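You operate a simulated robot arm through the tools that you are given. There is no shell and no other tool.

You run a simulated robot arm. Do the job below in one go: nothing can be reset, and whatever is moved stays where it is left.

## Task
Swap the crisp tin for the lollo tin and save the leftover seed in the white dish.
Fine: old tin on the free spot in the row; dish on the dock; with no tin in, hold EMPTY till the chute is bare; none in the spill cup; swing the spout back; leave the knob at its mark.

It is judged by the outcome, as a careful person would: the job done as asked, and still so three seconds after it is handed in. It fails if anything else is knocked over, pushed out of place, dropped, spilled or broken.

## Robot
A 7-joint arm with a fingered hand, fixed in place. Base frame: the origin is at the foot of the arm, x ahead of it, y to its left, z up; the work surface is at about z = 800. Units: mm, degrees, N and s.
With the tool pointing down near the work surface it reaches from about 300 to 700 mm from the base axis. Its first joint turns from -69.0 to 172.0 degrees. Payload 3.4 kg.
The tool frame sits at the grasp point between the pads (the TCP): z along the fingers, y along the line on which they close. The tips reach 25 mm beyond it. Largest opening 88 mm; the body of the gripper starts 29 mm behind the TCP. The gripper is a hand of 4 fingers: y runs from the thumb to the fingers, the wrist lies at [-13, -97, -162] in the tool frame, and closing takes about 1.5 s.
Orientation is told as [roll, pitch, yaw] about the base's x, y, z axes, in that order, counted from this pose: with the fingers straight down and the wrist toward the robot, the tool's x, y and z point along [0, 1, 0], [1, 0, 0] and [0, 0, -1] of the base frame.

## Interface
- The arm moves only by the tool play_rows. Its argument "series" is one flat list of numbers, 6 for each row, row after row: the shift along the base's x, y, z in mm, then the turn, a rotation vector about the base's x, y, z in degrees. In form: [tx, ty, tz, ax, ay, az, tx, ty, tz, ax, ay, az, ...]. A call has 1 to 20 rows; each row shifts and turns the commanded pose from where the row before left it. "jaw" is the finger opening in mm, from 0 to 88, set as the call begins (left out, the last holds). A row lasts 0.2 s, in which the tool goes at most 50 mm and 8.6 degrees; a call with a longer step from one row to the next is refused whole, and so is a gripper value outside its range. Where a pose cannot be reached the arm comes as near as it can. A force on the tool above 40 N (or 10 N above the force at the start of the call, whichever is more), or a blocked arm, ends the call early, and 0.2 s more pass. Each finger travels about 108 mm/s and halts on what it meets, pressing with about 22 N; the grip force reading is that of the motor and also rises with nothing between the fingers. The clock runs only during rows and for 0.2 s after the last one: add rows that do not move to give the fingers time. It gives the time, the measured TCP pose, the force on the tool (base axes), the opening and the grip force at its end, in the units of the frame above (readings bear some noise), with the torque about the TCP (base axes, N m) and any sound that the robot's microphone picked up.
- Cameras (640 x 400 px; columns grow to the right, rows downward): "scene" is fixed at [50.9, -649.7, 1541.7]; the picture's right is [0.62, -0.78, 0.00], its down [-0.56, -0.45, -0.69] and it looks along [0.54, 0.43, -0.72] (base axes); focal length 319 px, centre (320, 200). "wrist" rides on the gripper at [64, -83, -98] in the tool frame; the picture's right is [-0.62, 0.37, -0.69], its down [-0.71, -0.63, 0.30] and it looks along [-0.32, 0.68, 0.65] (tool axes); focal length 265 px, centre (320, 200). There is no depth. A picture from a camera that has moved, and an enlarged one, comes with that camera's place and axes in the base frame and with its lens.
- snapshot(camera): a new picture of that camera. No time passes.
- raise_lower(by): slides the trunk up (or, below 0, down) by that many mm; the arm rides with it, the base frame stays. It gives what a move gives, with no picture.
- hand_shape(shape): the hand has 4 fingers and takes this shape, open, in about a second: jaw (thumb against the fingers, like two jaws); tri (thumb and two fingers); tip (a fingertip pinch); poke (one finger out to press); point (the index stretched); flat (the hand flat); cup (the hand cupped); fist (a fist). The gripper value then closes the fingers along that shape, each until it touches; the sizes above hold for jaw. It gives what a move gives, with no picture.
- enlarge(camera, box): a new picture of the part [left, top, right, bottom] of that camera's present view, enlarged. No time passes.
- hand_in(): hands the job in; it is judged then, once.

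Nothing tells you positions but the pictures and the camera data. Unless the task says otherwise, let go and move clear before handing in.

The tools are called after ">>>" by a JSON object that holds its "fn" and its "kwargs". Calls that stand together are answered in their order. play_rows: Moves the arm, as the interface text tells. Its arguments: {"type":"object","properties":{"series":{"type":"array","items":{"type":"number"}},"jaw":{"type":"number"}},"required":["series"]} The other tools are called the same way: raise_lower (by) slides the trunk up or down; hand_shape (shape) gives the hand a shape; snapshot (camera) takes a picture; enlarge (camera, box) takes an enlarged picture of a part of a camera's view; hand_in () hands the job in.

At the start:

```text
time: 0.0
tcp_pos: [515.7, -189.3, 1190.5]
tool_rot: [0.1, 0.0, 0.0]
wrist_force: [-0.8, -0.7, 1.2]
torque: [0.0, -0.01, 0.04]
finger_gap: 87.8
finger_force: 0.0
shape: jaw
trunk travel left (down, up): [-775.0, 65.0]
```

scene: 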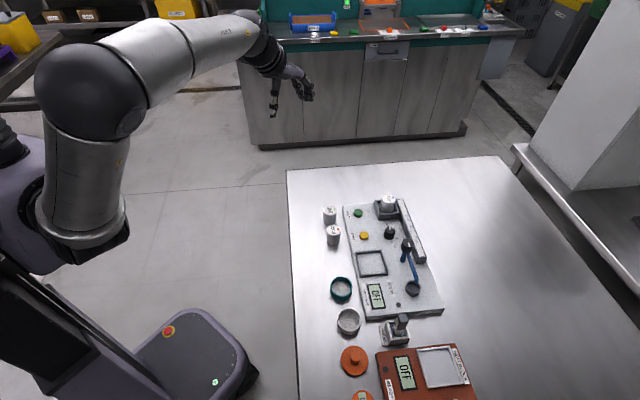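
wrist: 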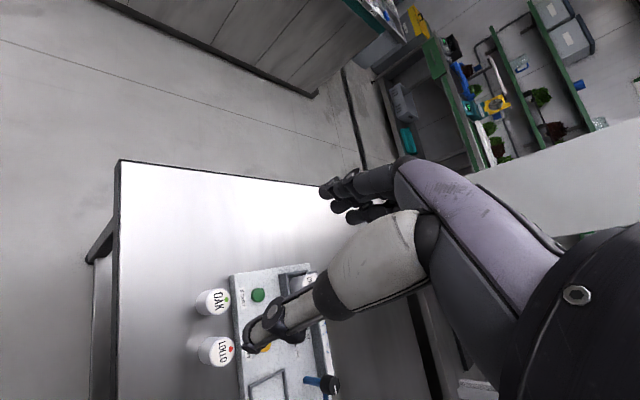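

I see a table with a seed-dispensing machine, tins beside it, dishes and a separate scale. I'll look closer before moving.

>>> {"fn": "enlarge", "kwargs": {"camera": "scene", "box": [310, 180, 450, 270]}}

>>> {"fn": "enlarge", "kwargs": {"camera": "scene", "box": [310, 240, 470, 340]}}

>>> {"fn": "enlarge", "kwargs": {"camera": "scene", "box": [310, 300, 480, 400]}}

>>> {"fn": "enlarge", "kwargs": {"camera": "wrist", "box": [180, 250, 360, 400]}}

```text
4.44 times, centred on (380, 225) of scene
camera zoom: at [50.9, -649.7, 1541.7], right [0.62, -0.78, 0.0], down [-0.56, -0.45, -0.69], along [0.54, 0.43, -0.72], focal length 1416 px, centre (53, 89)
```

zoom: 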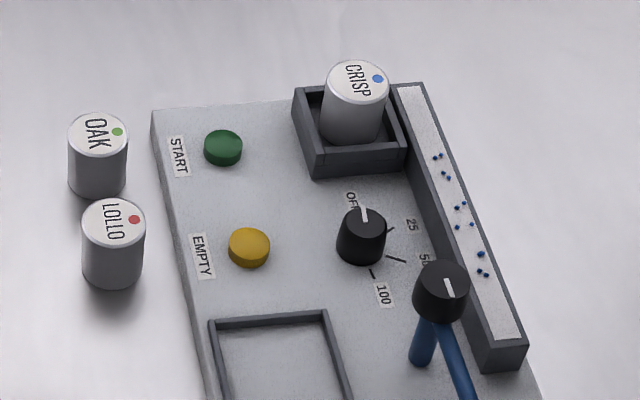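

```text
4.00 times, centred on (390, 290) of scene
camera zoom: at [50.9, -649.7, 1541.7], right [0.62, -0.78, 0.0], down [-0.56, -0.45, -0.69], along [0.54, 0.43, -0.72], focal length 1274 px, centre (40, -160)
```

zoom: 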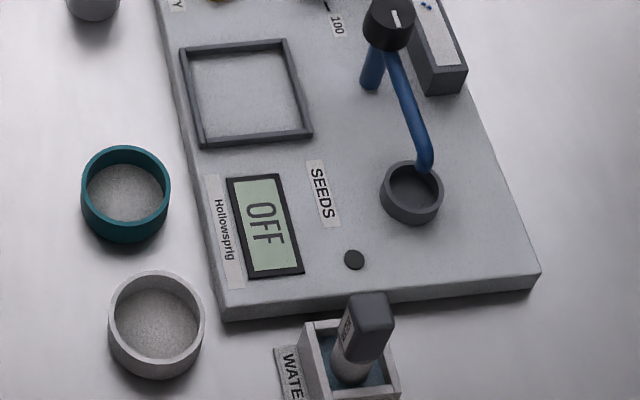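

```text
3.76 times, centred on (395, 350) of scene
camera zoom: at [50.9, -649.7, 1541.7], right [0.62, -0.78, 0.0], down [-0.56, -0.45, -0.69], along [0.54, 0.43, -0.72], focal length 1199 px, centre (38, -365)
```

zoom: 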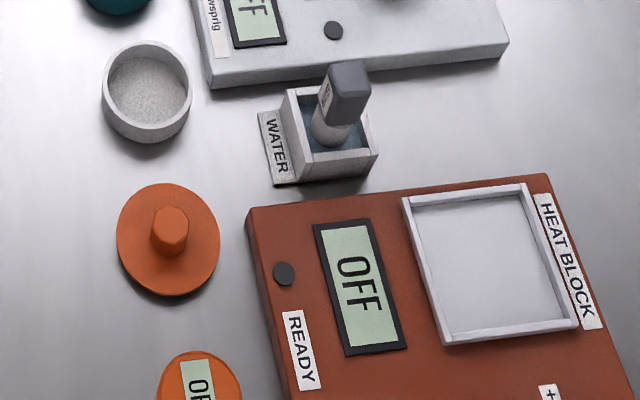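

```text
2.67 times, centred on (270, 325) of wrist
camera zoom: at [432.5, -123.8, 1291.3], right [0.37, -0.62, 0.69], down [-0.63, -0.71, -0.3], along [0.68, -0.32, -0.65], focal length 708 px, centre (453, -133)
```

zoom: 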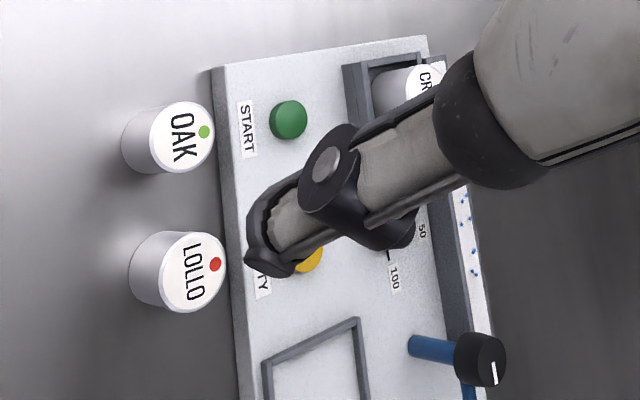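

The machine is turned about 45°: OAK is near (561,-283), LOLLO near (509,-334) and the crisp tin near (680,-404) in its socket. The dock is near (490,-471), the spout pivot near (543,-533), the spill cup near (485,-591) and the white dish near (335,-509). I'll move the hand back in free air to get a clear wrist view of the row and any spot marks.

>>> {"fn": "play_rows", "kwargs": {"series": [-41, -10, -5, 0, 0, 0, -41, -10, -5, 0, 0, 0, -41, -10, -5, 0, 0, 0, -41, -10, -5, 0, 0, 0, 0, 0, 0, 0, 0, 0]}}

>>> {"fn": "snapshot", "kwargs": {"camera": "wrist"}}

>>> {"fn": "snapshot", "kwargs": {"camera": "scene"}}

```text
time: 1.2
tcp_pos: [351.7, -228.8, 1171.9]
tool_rot: [-0.1, 0.0, 0.1]
wrist_force: [0.6, 0.6, -0.5]
torque: [0.01, 0.03, -0.02]
finger_gap: 87.8
finger_force: 0.1
shape: jaw
trunk travel left (down, up): [-775.0, 65.0]
```

```text
taken
camera wrist: at [268.9, -163.7, 1270.8], right [0.37, -0.62, 0.69], down [-0.63, -0.71, -0.3], along [0.68, -0.33, -0.65], focal length 265 px, centre (320, 200)
```

wrist: 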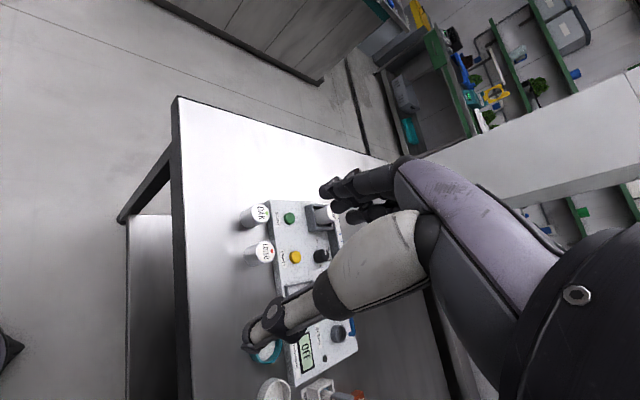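

```text
taken
```

scene: 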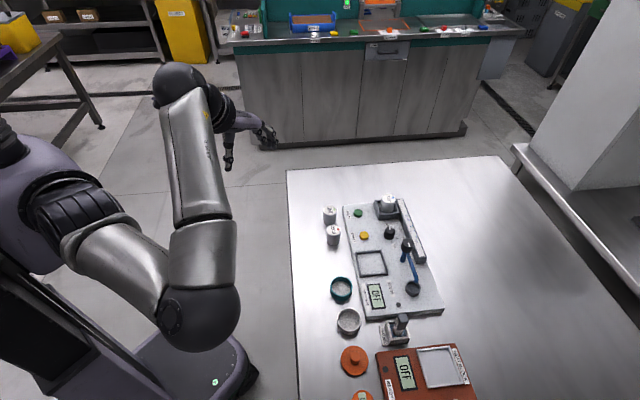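

The row shows OAK and LOLLO with bare table around them. I'll enlarge both views to look for spot marks.

>>> {"fn": "enlarge", "kwargs": {"camera": "wrist", "box": [190, 170, 370, 290]}}

>>> {"fn": "enlarge", "kwargs": {"camera": "wrist", "box": [190, 280, 370, 400]}}

>>> {"fn": "enlarge", "kwargs": {"camera": "scene", "box": [290, 180, 370, 230]}}

>>> {"fn": "enlarge", "kwargs": {"camera": "scene", "box": [300, 220, 380, 270]}}

>>> {"fn": "enlarge", "kwargs": {"camera": "scene", "box": [370, 185, 450, 235]}}

>>> {"fn": "enlarge", "kwargs": {"camera": "scene", "box": [370, 230, 450, 280]}}

```text
3.33 times, centred on (280, 230) of wrist
camera zoom: at [268.9, -163.7, 1270.8], right [0.37, -0.62, 0.69], down [-0.63, -0.71, -0.3], along [0.68, -0.33, -0.65], focal length 885 px, centre (453, 100)
```

zoom: 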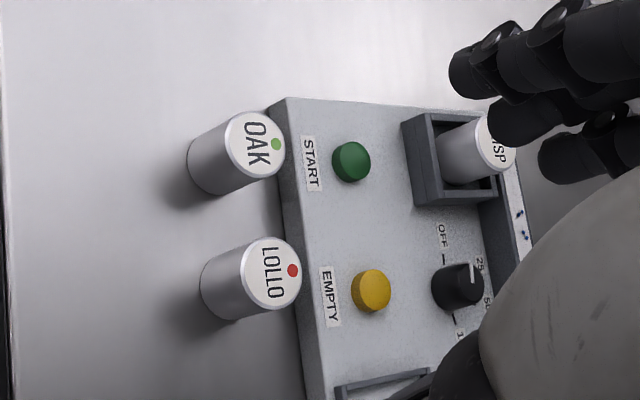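

```text
3.33 times, centred on (280, 340) of wrist
camera zoom: at [268.9, -163.7, 1270.8], right [0.37, -0.62, 0.69], down [-0.63, -0.71, -0.3], along [0.68, -0.33, -0.65], focal length 885 px, centre (453, -267)
```

zoom: 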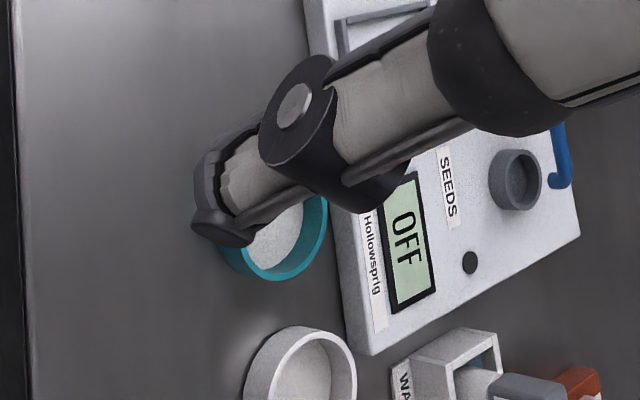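

```text
8.00 times, centred on (330, 205) of scene
camera zoom: at [50.9, -649.7, 1541.7], right [0.62, -0.78, 0.0], down [-0.56, -0.45, -0.69], along [0.54, 0.43, -0.72], focal length 2548 px, centre (240, 160)
```

zoom: 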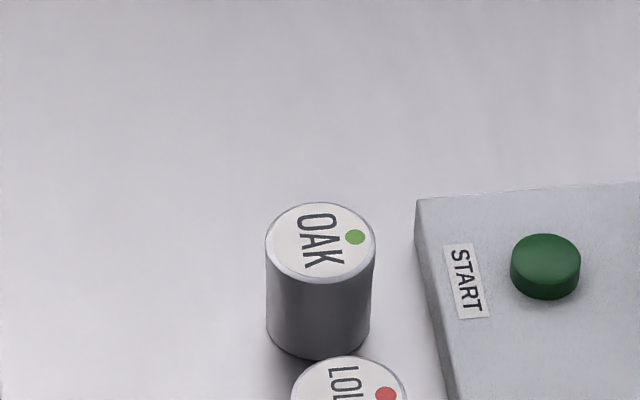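

```text
8.00 times, centred on (340, 245) of scene
camera zoom: at [50.9, -649.7, 1541.7], right [0.62, -0.78, 0.0], down [-0.56, -0.45, -0.69], along [0.54, 0.43, -0.72], focal length 2548 px, centre (160, -160)
```

zoom: 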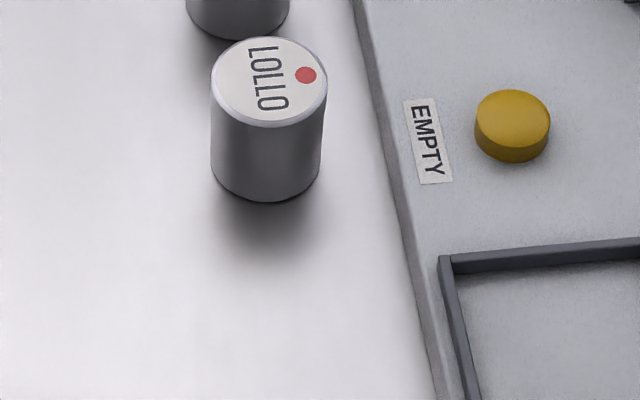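

```text
8.00 times, centred on (410, 210) of scene
camera zoom: at [50.9, -649.7, 1541.7], right [0.62, -0.78, 0.0], down [-0.56, -0.45, -0.69], along [0.54, 0.43, -0.72], focal length 2548 px, centre (-400, 120)
```

zoom: 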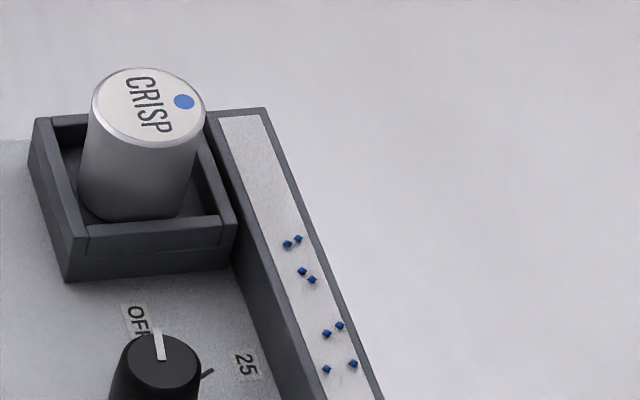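

```text
8.00 times, centred on (410, 255) of scene
camera zoom: at [50.9, -649.7, 1541.7], right [0.62, -0.78, 0.0], down [-0.56, -0.45, -0.69], along [0.54, 0.43, -0.72], focal length 2548 px, centre (-400, -240)
```

zoom: 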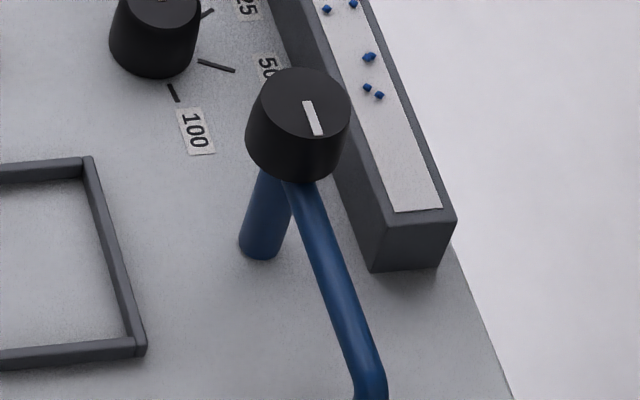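

OAK and LOLLO stand 73 mm apart along the machine's edge with no drawn marks, so the free spot appears to be the next place after LOLLO, around (457,-386). Several targets lie near 760–790 mm radius, so I'll test the reach in free air high above the machine.

>>> {"fn": "play_rows", "kwargs": {"series": [36, -20, -8, 0, 0, -3.5, 36, -20, -8, 0, 0, -3.5, 36, -20, -8, 0, 0, -3.5, 36, -20, -8, 0, 0, -3.5, 36, -20, -8, 0, 0, -3.5, 36, -20, -8, 0, 0, -3.5, 36, -20, -8, 0, 0, -3.5, 36, -20, -8, 0, 0, -3.5, 36, -20, -8, 0, 0, -3.5, 0, 0, 0, 0, 0, 0, 0, 0, 0, 0, 0, 0]}}

>>> {"fn": "snapshot", "kwargs": {"camera": "scene"}}

>>> {"fn": "snapshot", "kwargs": {"camera": "wrist"}}

```text
time: 3.6
tcp_pos: [675.4, -407.9, 1100.2]
tool_rot: [0.0, 0.0, -31.5]
wrist_force: [0.3, -0.4, 0.2]
torque: [0.04, -0.03, -0.01]
finger_gap: 87.6
finger_force: 0.1
shape: jaw
trunk travel left (down, up): [-775.0, 65.0]
```

```text
taken
```

scene: 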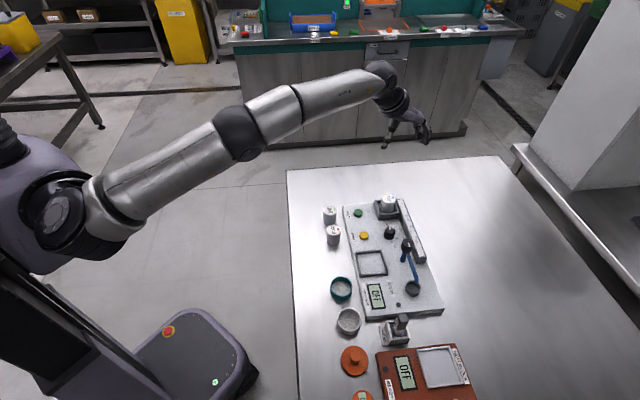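

```text
taken
camera wrist: at [639.2, -308.8, 1198.6], right [-0.01, -0.72, 0.69], down [-0.91, -0.28, -0.3], along [0.41, -0.63, -0.65], focal length 265 px, centre (320, 200)
```

wrist: 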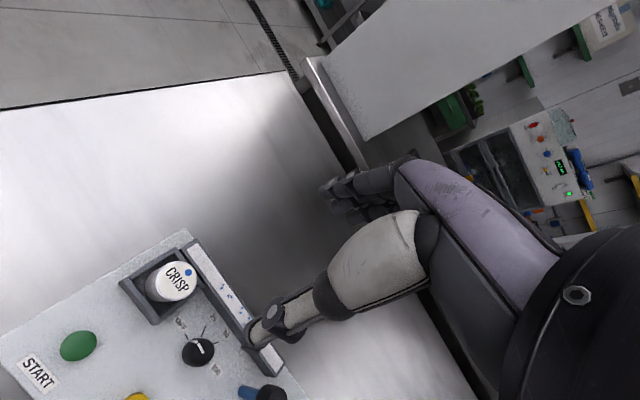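

The arm reached (675,-408,1100) with the tool straight down, so the far objects look reachable. I'll lower to about z=955 above the crisp tin to confirm the reach closer down.

>>> {"fn": "play_rows", "kwargs": {"series": [0, 0, -36, 0, 0, 0, 0, 0, -36, 0, 0, 0, 0, 0, -36, 0, 0, 0, 0, 0, -36, 0, 0, 0, 0, 0, 0, 0, 0, 0]}}

>>> {"fn": "snapshot", "kwargs": {"camera": "scene"}}

>>> {"fn": "snapshot", "kwargs": {"camera": "wrist"}}

```text
time: 4.8
tcp_pos: [673.5, -408.7, 955.4]
tool_rot: [0.0, -0.1, -31.5]
wrist_force: [0.2, -0.3, 0.1]
torque: [-0.01, 0.03, 0.0]
finger_gap: 87.6
finger_force: 0.0
shape: jaw
trunk travel left (down, up): [-775.0, 65.0]
```

```text
taken
```

scene: 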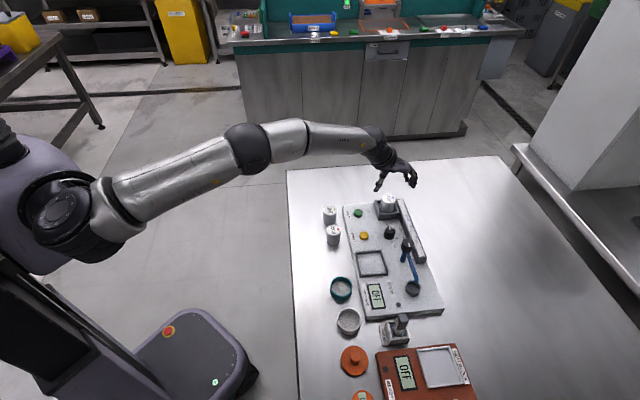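

```text
taken
camera wrist: at [637.3, -308.9, 1055.4], right [-0.01, -0.72, 0.69], down [-0.91, -0.28, -0.31], along [0.41, -0.63, -0.65], focal length 265 px, centre (320, 200)
```

wrist: 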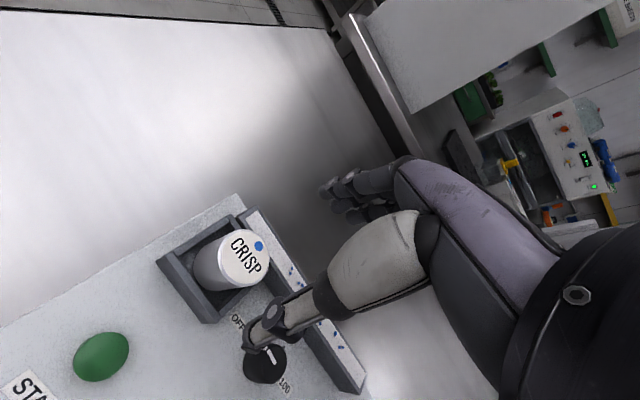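

The crisp tin triangulates to about (679,-404) with its top at z≈876, and the arm reaches it. I'll look closer at the socket, chute and knob.

>>> {"fn": "enlarge", "kwargs": {"camera": "wrist", "box": [140, 180, 380, 400]}}

>>> {"fn": "enlarge", "kwargs": {"camera": "scene", "box": [350, 120, 450, 215]}}

```text
1.82 times, centred on (260, 290) of wrist
camera zoom: at [637.3, -308.9, 1055.4], right [-0.01, -0.72, 0.69], down [-0.91, -0.28, -0.31], along [0.41, -0.63, -0.65], focal length 483 px, centre (429, 36)
```

zoom: 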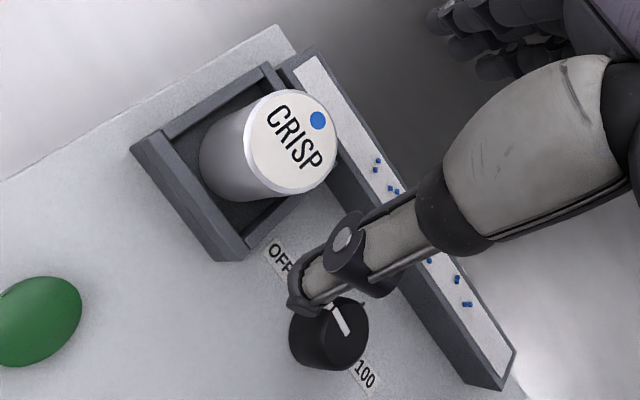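

```text
4.21 times, centred on (400, 168) of scene
camera zoom: at [50.9, -649.7, 1541.7], right [0.62, -0.78, 0.0], down [-0.56, -0.45, -0.69], along [0.54, 0.43, -0.72], focal length 1341 px, centre (-17, 337)
```

zoom: 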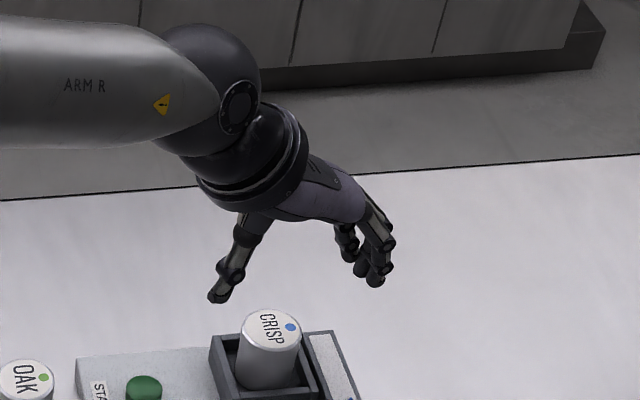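

The socket walls top out near z=840, the tin's top is near 876, and the tin sits centred in the socket. I'll start with the white dish: I move to it at safe height and turn the hand to yaw -135, so the jaws close along the row where there's room beside the dish.

>>> {"fn": "play_rows", "kwargs": {"series": [-10, -2, 15, 0, 0, -6.0, -15, -4, 15, 0, 0, -6.0, -20, -6, 15, 0, 0, -6.0, -20, -6, 15, 0, 0, -6.0, -20, -6, 10, 0, 0, -6.0, -20, -6, 5, 0, 0, -6.0, -20, -6, 0, 0, 0, -6.0, -20, -6, 0, 0, 0, -6.0, -20, -6, 0, 0, 0, -6.0, -20, -6, 0, 0, 0, -6.0, -20, -6, 0, 0, 0, -6.0, -20, -6, 0, 0, 0, -6.0, -20, -6, 0, 0, 0, -6.0, -20, -6, 0, 0, 0, -6.0, -20, -6, 0, 0, 0, -6.0, -20, -6, 0, 0, 0, -6.0, -20, -6, 0, 0, 0, -6.0, -15, -4, 0, 0, 0, -1.5, 0, 0, 0, 0, 0, 0]}}

>>> {"fn": "snapshot", "kwargs": {"camera": "scene"}}

>>> {"fn": "snapshot", "kwargs": {"camera": "wrist"}}

```text
time: 8.8
tcp_pos: [335.7, -508.9, 1029.6]
tool_rot: [0.1, 0.0, -135.1]
wrist_force: [0.4, 0.0, 0.6]
torque: [0.02, -0.01, 0.01]
finger_gap: 87.7
finger_force: 0.1
shape: jaw
trunk travel left (down, up): [-775.0, 65.0]
```

```text
taken
```

scene: 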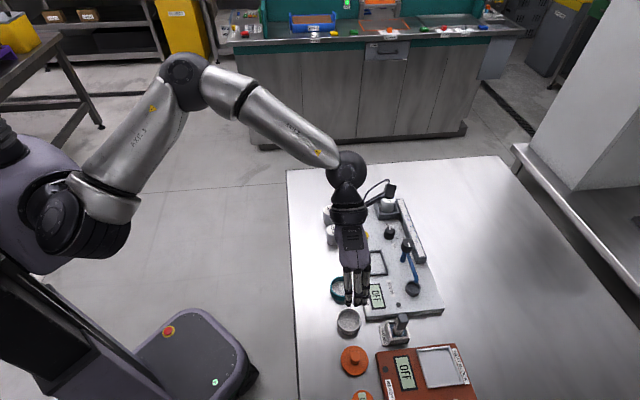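

```text
taken
camera wrist: at [440.5, -494.5, 1129.4], right [-0.7, 0.18, 0.69], down [-0.06, 0.95, -0.3], along [-0.71, -0.25, -0.65], focal length 265 px, centre (320, 200)
```

wrist: 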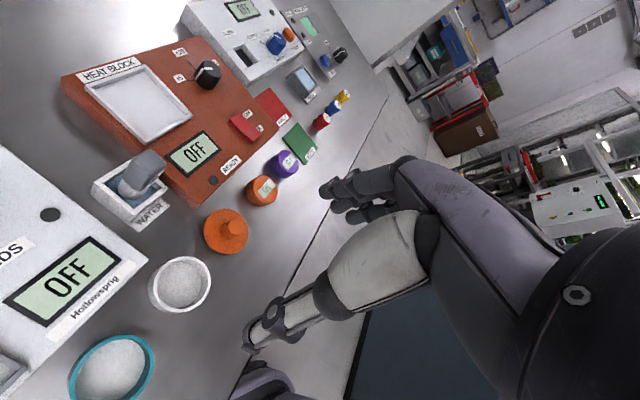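

The arm reached the pose over the dish. I'll enlarge to pin down the white dish and its neighbours.

>>> {"fn": "enlarge", "kwargs": {"camera": "wrist", "box": [60, 220, 260, 400]}}

>>> {"fn": "enlarge", "kwargs": {"camera": "scene", "box": [310, 270, 410, 350]}}

```text
2.22 times, centred on (160, 310) of wrist
camera zoom: at [440.5, -494.5, 1129.4], right [-0.7, 0.18, 0.69], down [-0.06, 0.95, -0.3], along [-0.71, -0.25, -0.65], focal length 590 px, centre (676, -44)
```

zoom: 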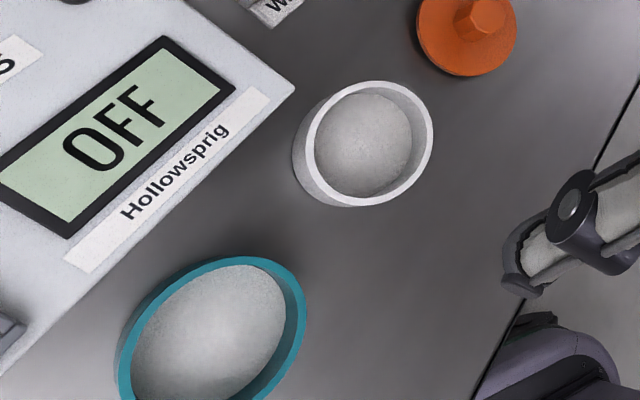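

```text
5.00 times, centred on (360, 310) of scene
camera zoom: at [50.9, -649.7, 1541.7], right [0.62, -0.78, 0.0], down [-0.56, -0.45, -0.69], along [0.54, 0.43, -0.72], focal length 1593 px, centre (120, -350)
```

zoom: 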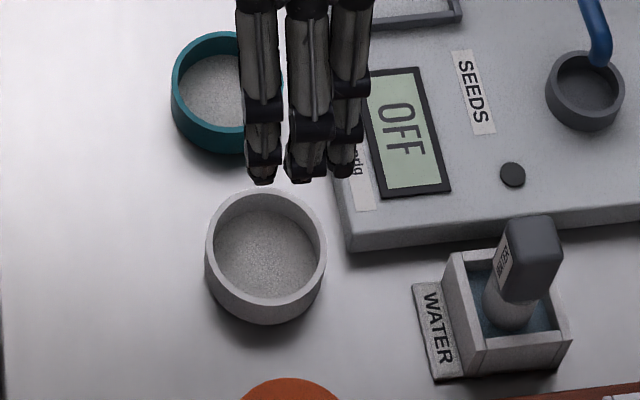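

The white dish centre is near (337,-508), its rim is at about z=820 and it is 56 mm across. I'll set the opening to 70 and come down partway, then check the alignment.

>>> {"fn": "play_rows", "kwargs": {"jaw": 70, "series": [0.5, 0.5, -35, 0, 0, 0, 0.5, 0.5, -35, 0, 0, 0, 0, 0, -35, 0, 0, 0, 0, 0, -35, 0, 0, 0, 0, 0, -10, 0, 0, 0, 0, 0, 0, 0, 0, 0]}}

>>> {"fn": "snapshot", "kwargs": {"camera": "wrist"}}

>>> {"fn": "enlarge", "kwargs": {"camera": "scene", "box": [290, 250, 410, 350]}}

```text
time: 10.2
tcp_pos: [335.1, -508.7, 880.7]
tool_rot: [0.1, 0.0, -135.0]
wrist_force: [0.0, 0.2, 1.4]
torque: [-0.02, 0.01, -0.01]
finger_gap: 70.3
finger_force: 0.0
shape: jaw
trunk travel left (down, up): [-775.0, 65.0]
```

```text
taken
camera wrist: at [441.2, -493.9, 979.7], right [-0.7, 0.18, 0.69], down [-0.06, 0.95, -0.3], along [-0.71, -0.25, -0.65], focal length 265 px, centre (320, 200)
```

wrist: 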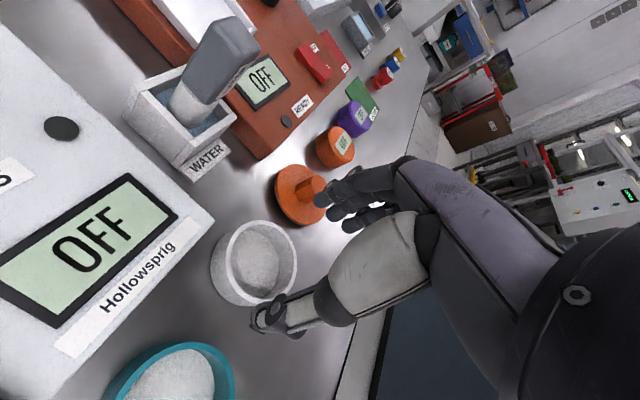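

```text
4.00 times, centred on (350, 300) of scene
camera zoom: at [50.9, -649.7, 1541.7], right [0.62, -0.78, 0.0], down [-0.56, -0.45, -0.69], along [0.54, 0.43, -0.72], focal length 1274 px, centre (200, -200)
```

zoom: 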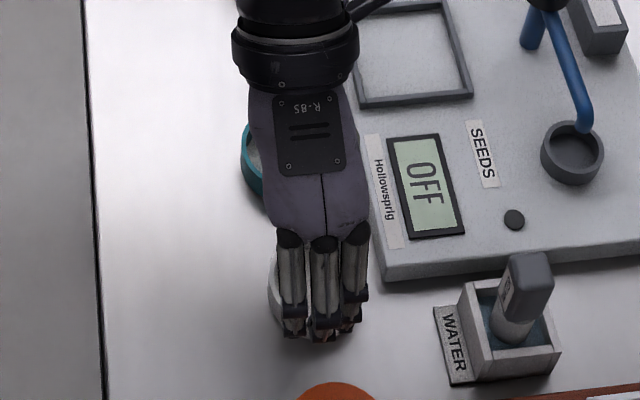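

The dish appears about 4 mm further in +x than the tool. I'll correct for that and come down to grip height with the tips just above the table.

>>> {"fn": "play_rows", "kwargs": {"series": [2, 0.5, -12, 0, 0, 0, 1, 0, -12, 0, 0, 0, 0, 0, -12, 0, 0, 0, 0, 0, -6, 0, 0, 0, 0, 0, 0, 0, 0, 0]}}

>>> {"fn": "enlarge", "kwargs": {"camera": "wrist", "box": [180, 140, 420, 360]}}

>>> {"fn": "enlarge", "kwargs": {"camera": "scene", "box": [290, 250, 410, 350]}}

```text
time: 11.4
tcp_pos: [338.4, -506.5, 839.2]
tool_rot: [0.0, 0.0, -135.0]
wrist_force: [0.3, -0.3, 0.2]
torque: [-0.02, 0.01, -0.01]
finger_gap: 70.3
finger_force: 0.1
shape: jaw
trunk travel left (down, up): [-775.0, 65.0]
```

```text
1.82 times, centred on (300, 250) of wrist
camera zoom: at [443.7, -493.1, 937.9], right [-0.7, 0.18, 0.69], down [-0.06, 0.95, -0.3], along [-0.71, -0.25, -0.65], focal length 483 px, centre (356, 109)
```

zoom: 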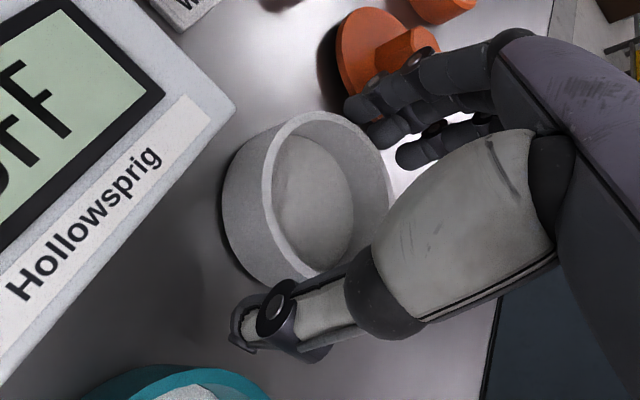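

```text
4.00 times, centred on (350, 300) of scene
camera zoom: at [50.9, -649.7, 1541.7], right [0.62, -0.78, 0.0], down [-0.56, -0.45, -0.69], along [0.54, 0.43, -0.72], focal length 1274 px, centre (200, -200)
```

zoom: 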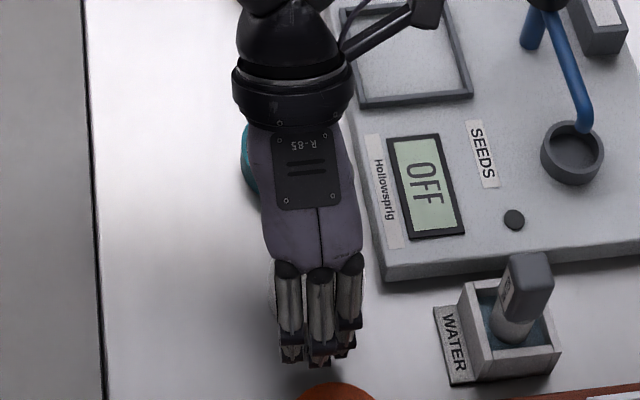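

The dish sits between thumb and fingers. I'll go down the last few millimetres, then close.

>>> {"fn": "play_rows", "kwargs": {"series": [0, 0, -4, 0, 0, 0, 0, 0, -3, 0, 0, 0, 0, 0, 0, 0, 0, 0]}}

>>> {"fn": "play_rows", "kwargs": {"jaw": 45, "series": [0, 0, 0, 0, 0, 0, 0, 0, 0, 0, 0, 0, 0, 0, 0, 0, 0, 0, 0, 0, 0, 0, 0, 0, 0, 0, 0, 0, 0, 0, 0, 0, 0, 0, 0, 0, 0, 0, 0, 0, 0, 0]}}

>>> {"fn": "enlarge", "kwargs": {"camera": "wrist", "box": [180, 140, 420, 360]}}

```text
time: 12.2
tcp_pos: [338.8, -507.8, 832.0]
tool_rot: [0.1, 0.0, -135.1]
wrist_force: [0.0, -0.1, -0.1]
torque: [-0.06, 0.0, -0.03]
finger_gap: 70.2
finger_force: 0.0
shape: jaw
trunk travel left (down, up): [-775.0, 65.0]
```

```text
time: 13.8
tcp_pos: [338.6, -506.5, 832.1]
tool_rot: [0.0, 0.0, -135.1]
wrist_force: [0.5, -0.1, 0.2]
torque: [-0.05, 0.03, -0.06]
finger_gap: 45.9
finger_force: 22.0
shape: jaw
trunk travel left (down, up): [-775.0, 65.0]
```

```text
1.82 times, centred on (300, 250) of wrist
camera zoom: at [444.1, -493.4, 931.2], right [-0.7, 0.18, 0.69], down [-0.06, 0.95, -0.3], along [-0.71, -0.25, -0.65], focal length 483 px, centre (356, 109)
```

zoom: 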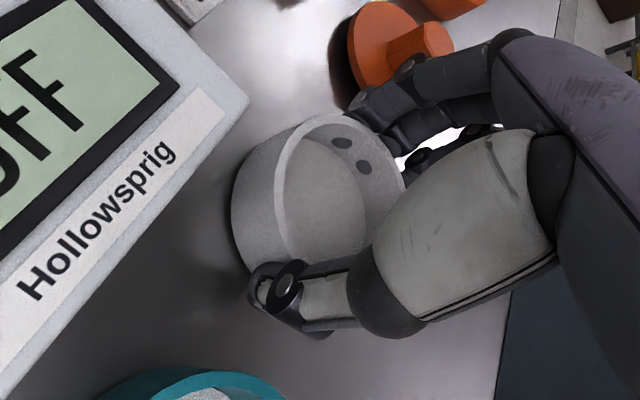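

The fingers look to be touching the dish wall. I'll tighten the command to confirm it is a firm hold.

>>> {"fn": "play_rows", "kwargs": {"jaw": 30, "series": [0, 0, 0, 0, 0, 0, 0, 0, 0, 0, 0, 0, 0, 0, 0, 0, 0, 0, 0, 0, 0, 0, 0, 0]}}

>>> {"fn": "enlarge", "kwargs": {"camera": "wrist", "box": [180, 140, 420, 360]}}

```text
time: 14.8
tcp_pos: [340.5, -507.6, 832.4]
tool_rot: [0.0, 0.0, -134.9]
wrist_force: [1.3, 0.6, -0.8]
torque: [-0.03, -0.02, -0.05]
finger_gap: 45.7
finger_force: 22.1
shape: jaw
trunk travel left (down, up): [-775.0, 65.0]
```

```text
1.82 times, centred on (300, 250) of wrist
camera zoom: at [444.1, -493.4, 931.2], right [-0.7, 0.18, 0.69], down [-0.06, 0.95, -0.3], along [-0.71, -0.25, -0.65], focal length 483 px, centre (356, 109)
```

zoom: 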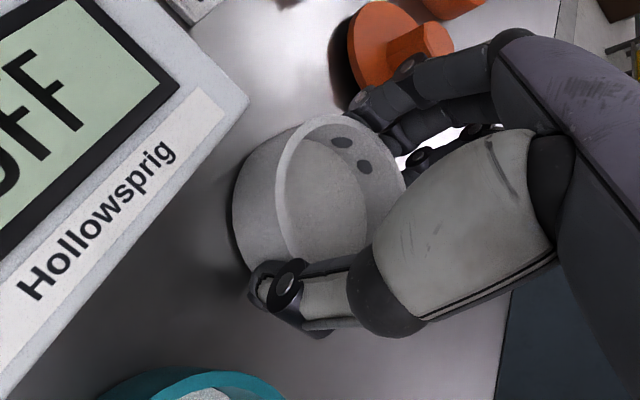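

The grip holds at 22 N with the command well below the gap. Lifting straight up.

>>> {"fn": "play_rows", "kwargs": {"series": [0, 0, 5, 0, 0, 0, 0, 0, 10, 0, 0, 0, 0, 0, 15, 0, 0, 0, 0, 0, 20, 0, 0, 0, 0, 0, 20, 0, 0, 0, 0, 0, 20, 0, 0, 0, 0, 0, 20, 0, 0, 0, 0, 0, 20, 0, 0, 0, 0, 0, 0, 0, 0, 0]}}

>>> {"fn": "snapshot", "kwargs": {"camera": "wrist"}}

>>> {"fn": "enlarge", "kwargs": {"camera": "scene", "box": [270, 200, 430, 350]}}

```text
time: 16.8
tcp_pos: [339.7, -507.3, 962.2]
tool_rot: [0.0, 0.0, -135.0]
wrist_force: [-0.3, 0.4, -0.1]
torque: [-0.04, 0.0, 0.01]
finger_gap: 46.2
finger_force: 22.0
shape: jaw
trunk travel left (down, up): [-775.0, 65.0]
```

```text
taken
camera wrist: at [444.8, -493.1, 1061.3], right [-0.7, 0.18, 0.69], down [-0.06, 0.95, -0.3], along [-0.71, -0.25, -0.65], focal length 265 px, centre (320, 200)
```

wrist: 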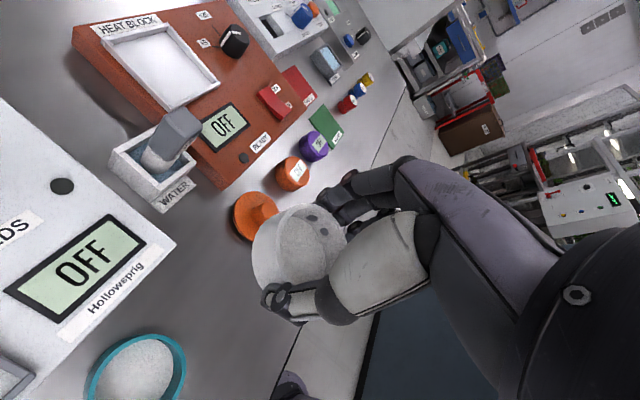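

```text
2.67 times, centred on (350, 275) of scene
camera zoom: at [50.9, -649.7, 1541.7], right [0.62, -0.78, 0.0], down [-0.56, -0.45, -0.69], along [0.54, 0.43, -0.72], focal length 850 px, centre (240, 0)
```

zoom: 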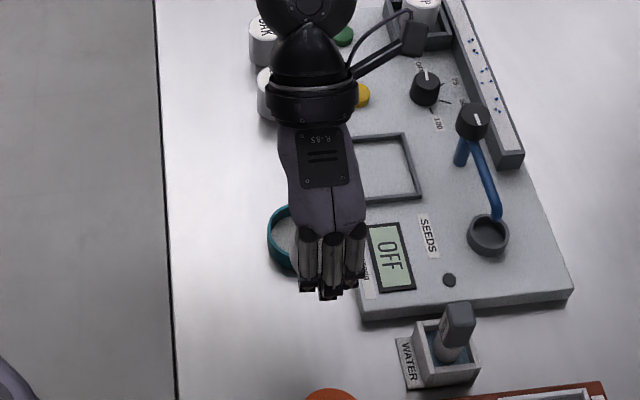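

The dish is secure and centred in the grip. Next I carry it at height to above the dock, estimated at (493,-468).

>>> {"fn": "play_rows", "kwargs": {"series": [20, 5, 0, 0, 0, 0, 32, 8, 0, 0, 0, 0, 36, 9.5, 0, 0, 0, 0, 36, 9.5, 0, 0, 0, 0, 20, 5, 0, 0, 0, 0, 9, 2, 0, 0, 0, 0, 0, 0, 0, 0, 0, 0, 0, 0, 0, 0, 0, 0]}}

>>> {"fn": "snapshot", "kwargs": {"camera": "wrist"}}

>>> {"fn": "enlarge", "kwargs": {"camera": "scene", "box": [310, 180, 470, 310]}}

```text
time: 18.6
tcp_pos: [490.6, -468.6, 961.5]
tool_rot: [0.1, 0.0, -135.0]
wrist_force: [-0.5, -0.4, 0.1]
torque: [-0.03, 0.02, 0.0]
finger_gap: 45.8
finger_force: 21.3
shape: jaw
trunk travel left (down, up): [-775.0, 65.0]
```

```text
taken
camera wrist: at [596.8, -454.6, 1061.4], right [-0.7, 0.18, 0.69], down [-0.06, 0.95, -0.3], along [-0.71, -0.25, -0.65], focal length 265 px, centre (320, 200)
```

wrist: 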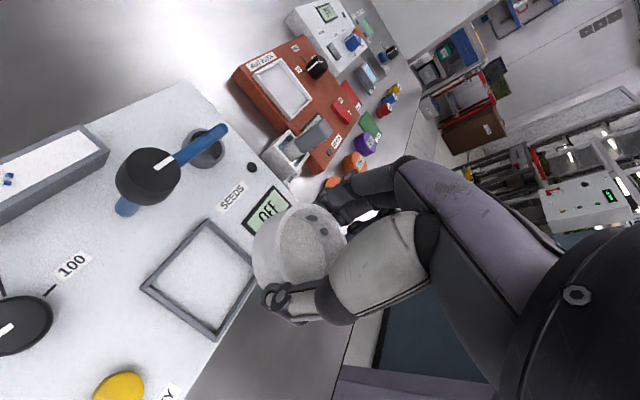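

```text
3.08 times, centred on (390, 245) of scene
camera zoom: at [50.9, -649.7, 1541.7], right [0.62, -0.78, 0.0], down [-0.56, -0.45, -0.69], along [0.54, 0.43, -0.72], focal length 980 px, centre (105, 62)
```

zoom: 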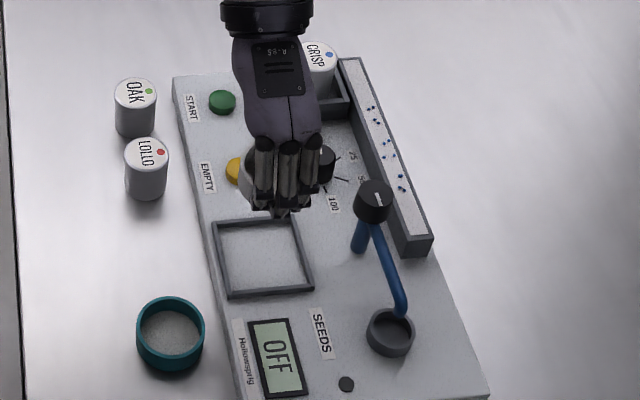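

The hand is above the dock with the frame visible in the wrist view. I'll enlarge to measure the frame precisely.

>>> {"fn": "enlarge", "kwargs": {"camera": "wrist", "box": [120, 180, 360, 360]}}

>>> {"fn": "enlarge", "kwargs": {"camera": "wrist", "box": [0, 100, 240, 300]}}

>>> {"fn": "enlarge", "kwargs": {"camera": "scene", "box": [350, 240, 410, 290]}}

```text
2.22 times, centred on (240, 270) of wrist
camera zoom: at [596.8, -454.6, 1061.4], right [-0.7, 0.18, 0.69], down [-0.06, 0.95, -0.3], along [-0.71, -0.25, -0.65], focal length 590 px, centre (498, 44)
```

zoom: 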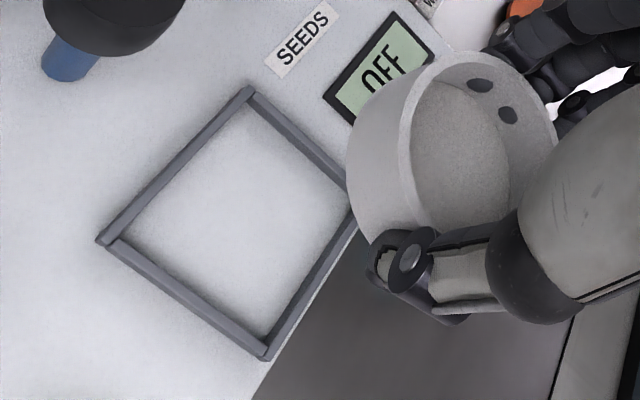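

```text
2.00 times, centred on (120, 200) of wrist
camera zoom: at [596.8, -454.6, 1061.4], right [-0.7, 0.18, 0.69], down [-0.06, 0.95, -0.3], along [-0.71, -0.25, -0.65], focal length 531 px, centre (720, 200)
```

zoom: 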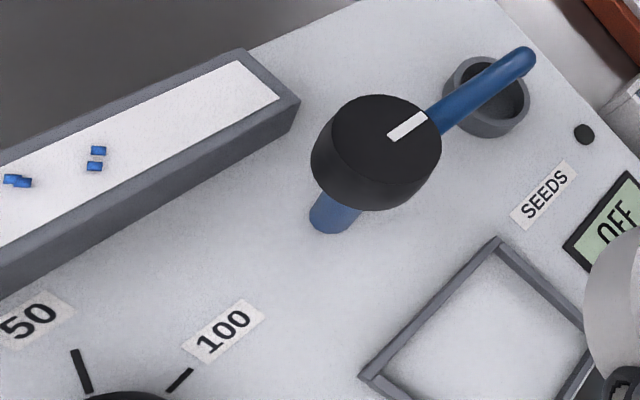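

```text
8.00 times, centred on (380, 265) of scene
camera zoom: at [50.9, -649.7, 1541.7], right [0.62, -0.78, 0.0], down [-0.56, -0.45, -0.69], along [0.54, 0.43, -0.72], focal length 2548 px, centre (-160, -320)
```

zoom: 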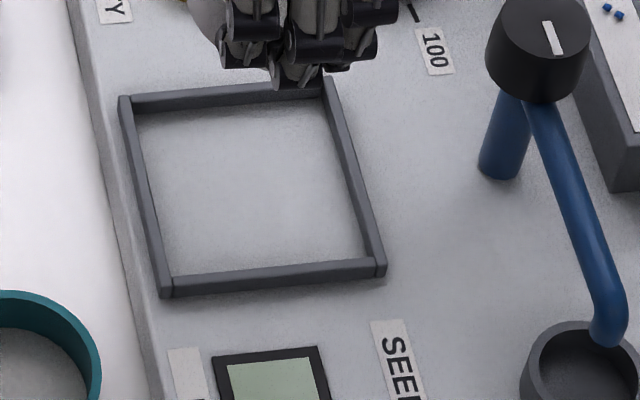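

The frame centre works out to about (494.5,-467), with the machine top at z≈820.5. I'll shift slightly and lower the dish most of the way.

>>> {"fn": "play_rows", "kwargs": {"series": [1, 0.6, -20, 0, 0, 0, 1, 0.6, -20, 0, 0, 0, 0, 0, -20, 0, 0, 0, 0, 0, -20, 0, 0, 0, 0, 0, -14, 0, 0, 0, 0, 0, 0, 0, 0, 0]}}

>>> {"fn": "snapshot", "kwargs": {"camera": "wrist"}}

>>> {"fn": "enlarge", "kwargs": {"camera": "scene", "box": [340, 230, 420, 300]}}

```text
time: 20.0
tcp_pos: [494.3, -466.7, 867.6]
tool_rot: [-0.1, 0.0, -134.9]
wrist_force: [0.7, -0.4, -0.7]
torque: [-0.01, 0.0, 0.03]
finger_gap: 45.7
finger_force: 21.7
shape: jaw
trunk travel left (down, up): [-775.0, 65.0]
```

```text
taken
camera wrist: at [598.8, -452.9, 967.4], right [-0.7, 0.18, 0.69], down [-0.06, 0.95, -0.3], along [-0.71, -0.25, -0.65], focal length 265 px, centre (320, 200)
```

wrist: 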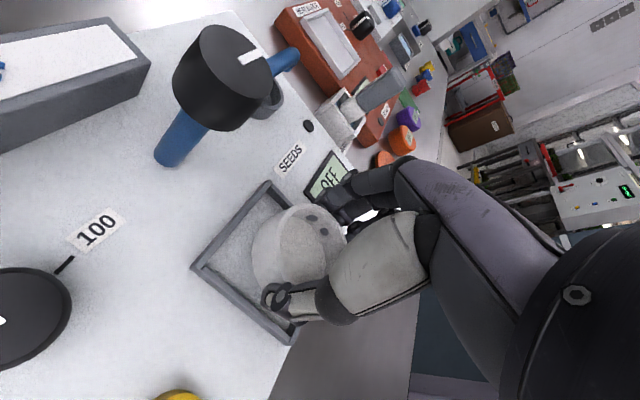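

```text
5.71 times, centred on (380, 265) of scene
camera zoom: at [50.9, -649.7, 1541.7], right [0.62, -0.78, 0.0], down [-0.56, -0.45, -0.69], along [0.54, 0.43, -0.72], focal length 1820 px, centre (-23, -171)
```

zoom: 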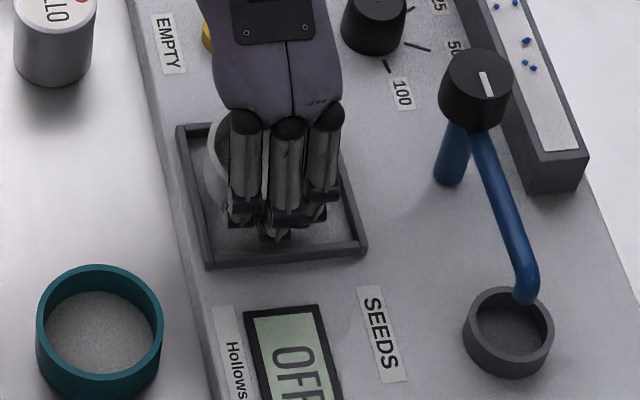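

The dish is just above the frame. One close look before the last 13 mm.

>>> {"fn": "enlarge", "kwargs": {"camera": "wrist", "box": [180, 160, 380, 350]}}

```text
2.11 times, centred on (280, 255) of wrist
camera zoom: at [598.8, -452.9, 967.4], right [-0.7, 0.18, 0.69], down [-0.06, 0.95, -0.3], along [-0.71, -0.25, -0.65], focal length 559 px, centre (404, 84)
```

zoom: 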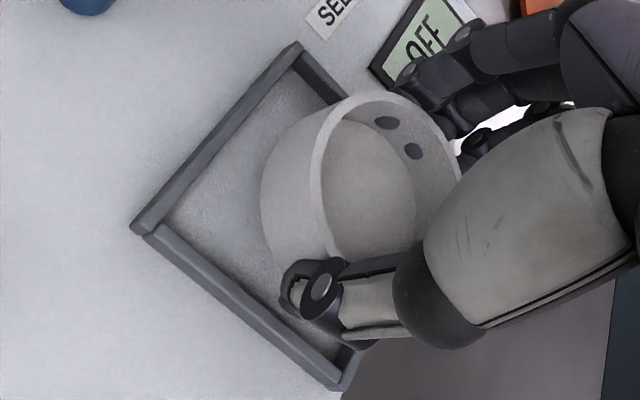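

It's centred within about a millimetre. Lowering the last bit gently.

>>> {"fn": "play_rows", "kwargs": {"series": [0, 0, -4, 0, 0, 0, 0, 0, -4, 0, 0, 0, 0, 0, -3, 0, 0, 0, 0, 0, -2, 0, 0, 0, 0, 0, 0, 0, 0, 0]}}

>>> {"fn": "enlarge", "kwargs": {"camera": "wrist", "box": [180, 160, 380, 350]}}

```text
time: 21.2
tcp_pos: [493.5, -466.4, 855.2]
tool_rot: [0.0, 0.0, -135.0]
wrist_force: [-0.7, 1.6, 2.8]
torque: [0.01, -0.08, 0.04]
finger_gap: 45.8
finger_force: 22.1
shape: jaw
trunk travel left (down, up): [-775.0, 65.0]
```

```text
2.11 times, centred on (280, 255) of wrist
camera zoom: at [599.1, -452.9, 955.0], right [-0.7, 0.18, 0.69], down [-0.06, 0.95, -0.3], along [-0.71, -0.25, -0.65], focal length 559 px, centre (404, 84)
```

zoom: 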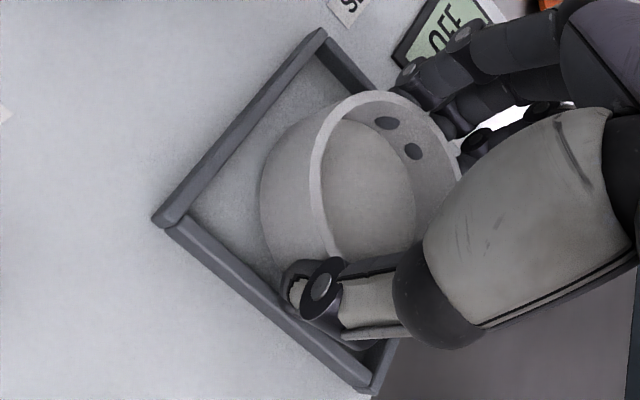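

A slight upward force of about 3 N shows contact is starting. I'll ease down a touch more and read the force.

>>> {"fn": "play_rows", "kwargs": {"series": [0, 0, -1, 0, 0, 0, 0, 0, 0, 0, 0, 0]}}

```text
time: 21.8
tcp_pos: [494.1, -466.8, 855.3]
tool_rot: [0.1, 0.0, -135.0]
wrist_force: [0.8, -0.3, 7.3]
torque: [0.15, -0.27, 0.01]
finger_gap: 45.6
finger_force: 22.0
shape: jaw
trunk travel left (down, up): [-775.0, 65.0]
```

The torque points to the thumb tip touching the frame, with the dish about 2 mm above the dock floor and centred. I'll take off the preload by 1 mm and open.

>>> {"fn": "play_rows", "kwargs": {"series": [0, 0, 1, 0, 0, 0, 0, 0, 0, 0, 0, 0]}}

>>> {"fn": "play_rows", "kwargs": {"jaw": 64, "series": [0, 0, 0, 0, 0, 0, 0, 0, 0, 0, 0, 0, 0, 0, 0, 0, 0, 0, 0, 0, 0, 0, 0, 0]}}

>>> {"fn": "enlarge", "kwargs": {"camera": "wrist", "box": [180, 160, 380, 350]}}

```text
time: 22.4
tcp_pos: [493.8, -466.4, 855.6]
tool_rot: [0.0, 0.0, -135.1]
wrist_force: [0.1, 0.3, 4.7]
torque: [0.12, -0.12, 0.0]
finger_gap: 45.6
finger_force: 21.7
shape: jaw
trunk travel left (down, up): [-775.0, 65.0]
```

```text
time: 23.4
tcp_pos: [494.7, -466.4, 855.5]
tool_rot: [0.2, -0.2, -135.0]
wrist_force: [3.7, 3.7, 5.1]
torque: [-0.02, 0.01, 0.05]
finger_gap: 60.0
finger_force: 0.0
shape: jaw
trunk travel left (down, up): [-775.0, 65.0]
```

```text
2.11 times, centred on (280, 255) of wrist
camera zoom: at [600.0, -451.9, 954.9], right [-0.7, 0.18, 0.69], down [-0.06, 0.95, -0.31], along [-0.71, -0.26, -0.65], focal length 559 px, centre (404, 84)
```

zoom: 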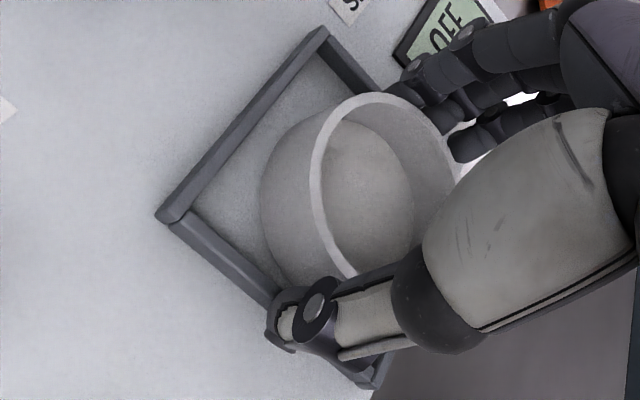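

The dish is released. The finger tips touch the frame's inner wall, so I'll rise straight up slowly to clear.

>>> {"fn": "play_rows", "kwargs": {"series": [0, 0, 4, 0, 0, 0, 0, 0, 6, 0, 0, 0, 0, 0, 10, 0, 0, 0, 0, 0, 0, 0, 0, 0]}}

>>> {"fn": "snapshot", "kwargs": {"camera": "wrist"}}

>>> {"fn": "enlarge", "kwargs": {"camera": "scene", "box": [340, 230, 420, 300]}}

```text
time: 24.4
tcp_pos: [493.6, -467.3, 876.6]
tool_rot: [0.0, 0.0, -135.0]
wrist_force: [0.3, -0.5, 0.8]
torque: [-0.01, -0.02, -0.01]
finger_gap: 63.6
finger_force: 0.0
shape: jaw
trunk travel left (down, up): [-775.0, 65.0]
```

```text
taken
camera wrist: at [599.0, -452.8, 974.5], right [-0.7, 0.18, 0.69], down [-0.06, 0.95, -0.3], along [-0.71, -0.25, -0.65], focal length 265 px, centre (320, 200)
```

wrist: 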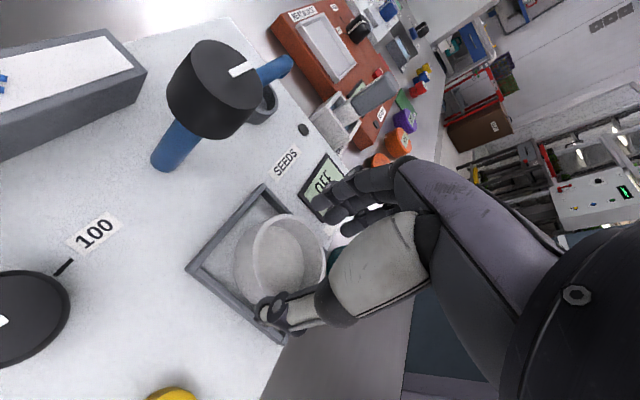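

```text
5.71 times, centred on (380, 265) of scene
camera zoom: at [50.9, -649.7, 1541.7], right [0.62, -0.78, 0.0], down [-0.56, -0.45, -0.69], along [0.54, 0.43, -0.72], focal length 1820 px, centre (-23, -171)
```

zoom: 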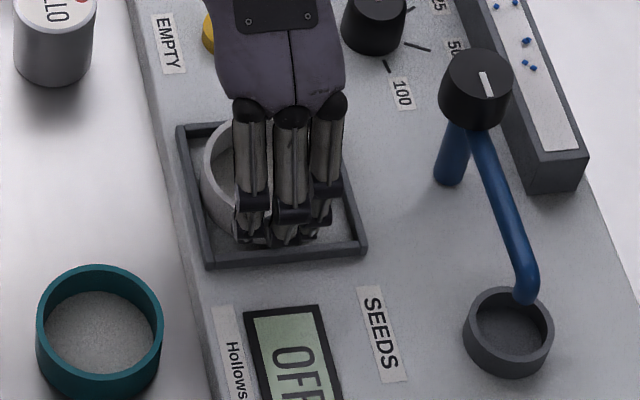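

The dish now sits inside the dock frame. I'll rise, then move over the spout's knob (pivot near (554,-528), knob top near z=894) while turning the hand to yaw 0, so I can grip it and twist the spout over the dish.

>>> {"fn": "play_rows", "kwargs": {"jaw": 70, "series": [0, 0, 30, 0, 0, 0, 0, 0, 35, 0, 0, 0, 0, 0, 35, 0, 0, 0, 4, -4, 0, 0, 0, 8.4, 4, -4, 0, 0, 0, 8.4, 4, -4, 0, 0, 0, 8.4, 4, -4, 0, 0, 0, 8.4, 4, -4, 0, 0, 0, 8.4, 4, -4, 0, 0, 0, 8.4, 4, -4, 0, 0, 0, 8.4, 4, -4, 0, 0, 0, 8.4, 4, -4, 0, 0, 0, 8.4, 4, -4, 0, 0, 0, 8.4, 4, -4, 0, 0, 0, 8.4, 4, -4, 0, 0, 0, 8.4, 4, -4, 0, 0, 0, 8.4, 4, -4, 0, 0, 0, 8.4, 2, -2, 0, 0, 0, 8.4, 0, 0, 0, 0, 0, 8.4, 0, 0, 0, 0, 0, 0]}}

>>> {"fn": "snapshot", "kwargs": {"camera": "wrist"}}

>>> {"fn": "snapshot", "kwargs": {"camera": "scene"}}

```text
time: 28.6
tcp_pos: [550.2, -526.0, 976.0]
tool_rot: [0.0, 0.1, -0.6]
wrist_force: [-0.2, -0.3, -0.5]
torque: [0.02, -0.01, 0.01]
finger_gap: 69.9
finger_force: 0.0
shape: jaw
trunk travel left (down, up): [-775.0, 65.0]
```

```text
taken
camera wrist: at [469.9, -459.4, 1074.5], right [0.36, -0.62, 0.69], down [-0.64, -0.71, -0.3], along [0.68, -0.33, -0.65], focal length 265 px, centre (320, 200)
```

wrist: 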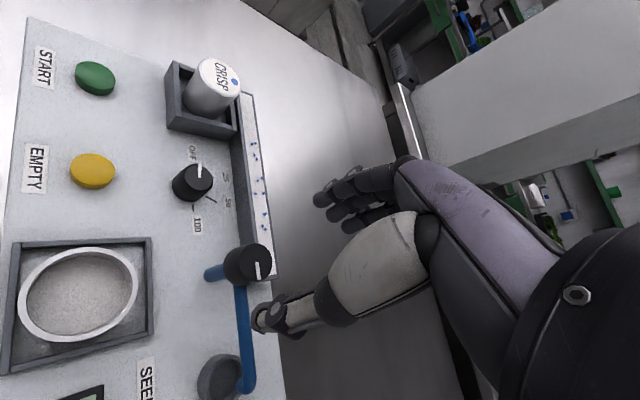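

```text
taken
```

scene: 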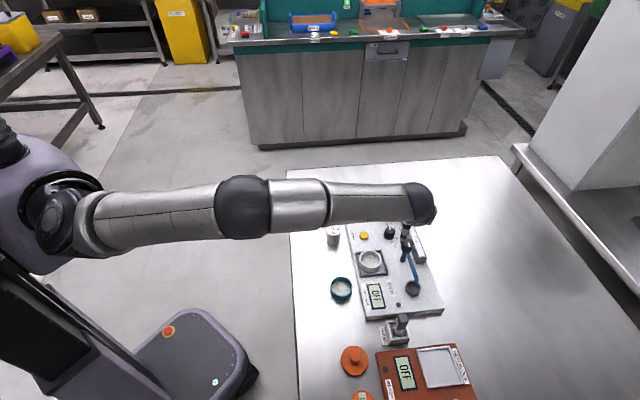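

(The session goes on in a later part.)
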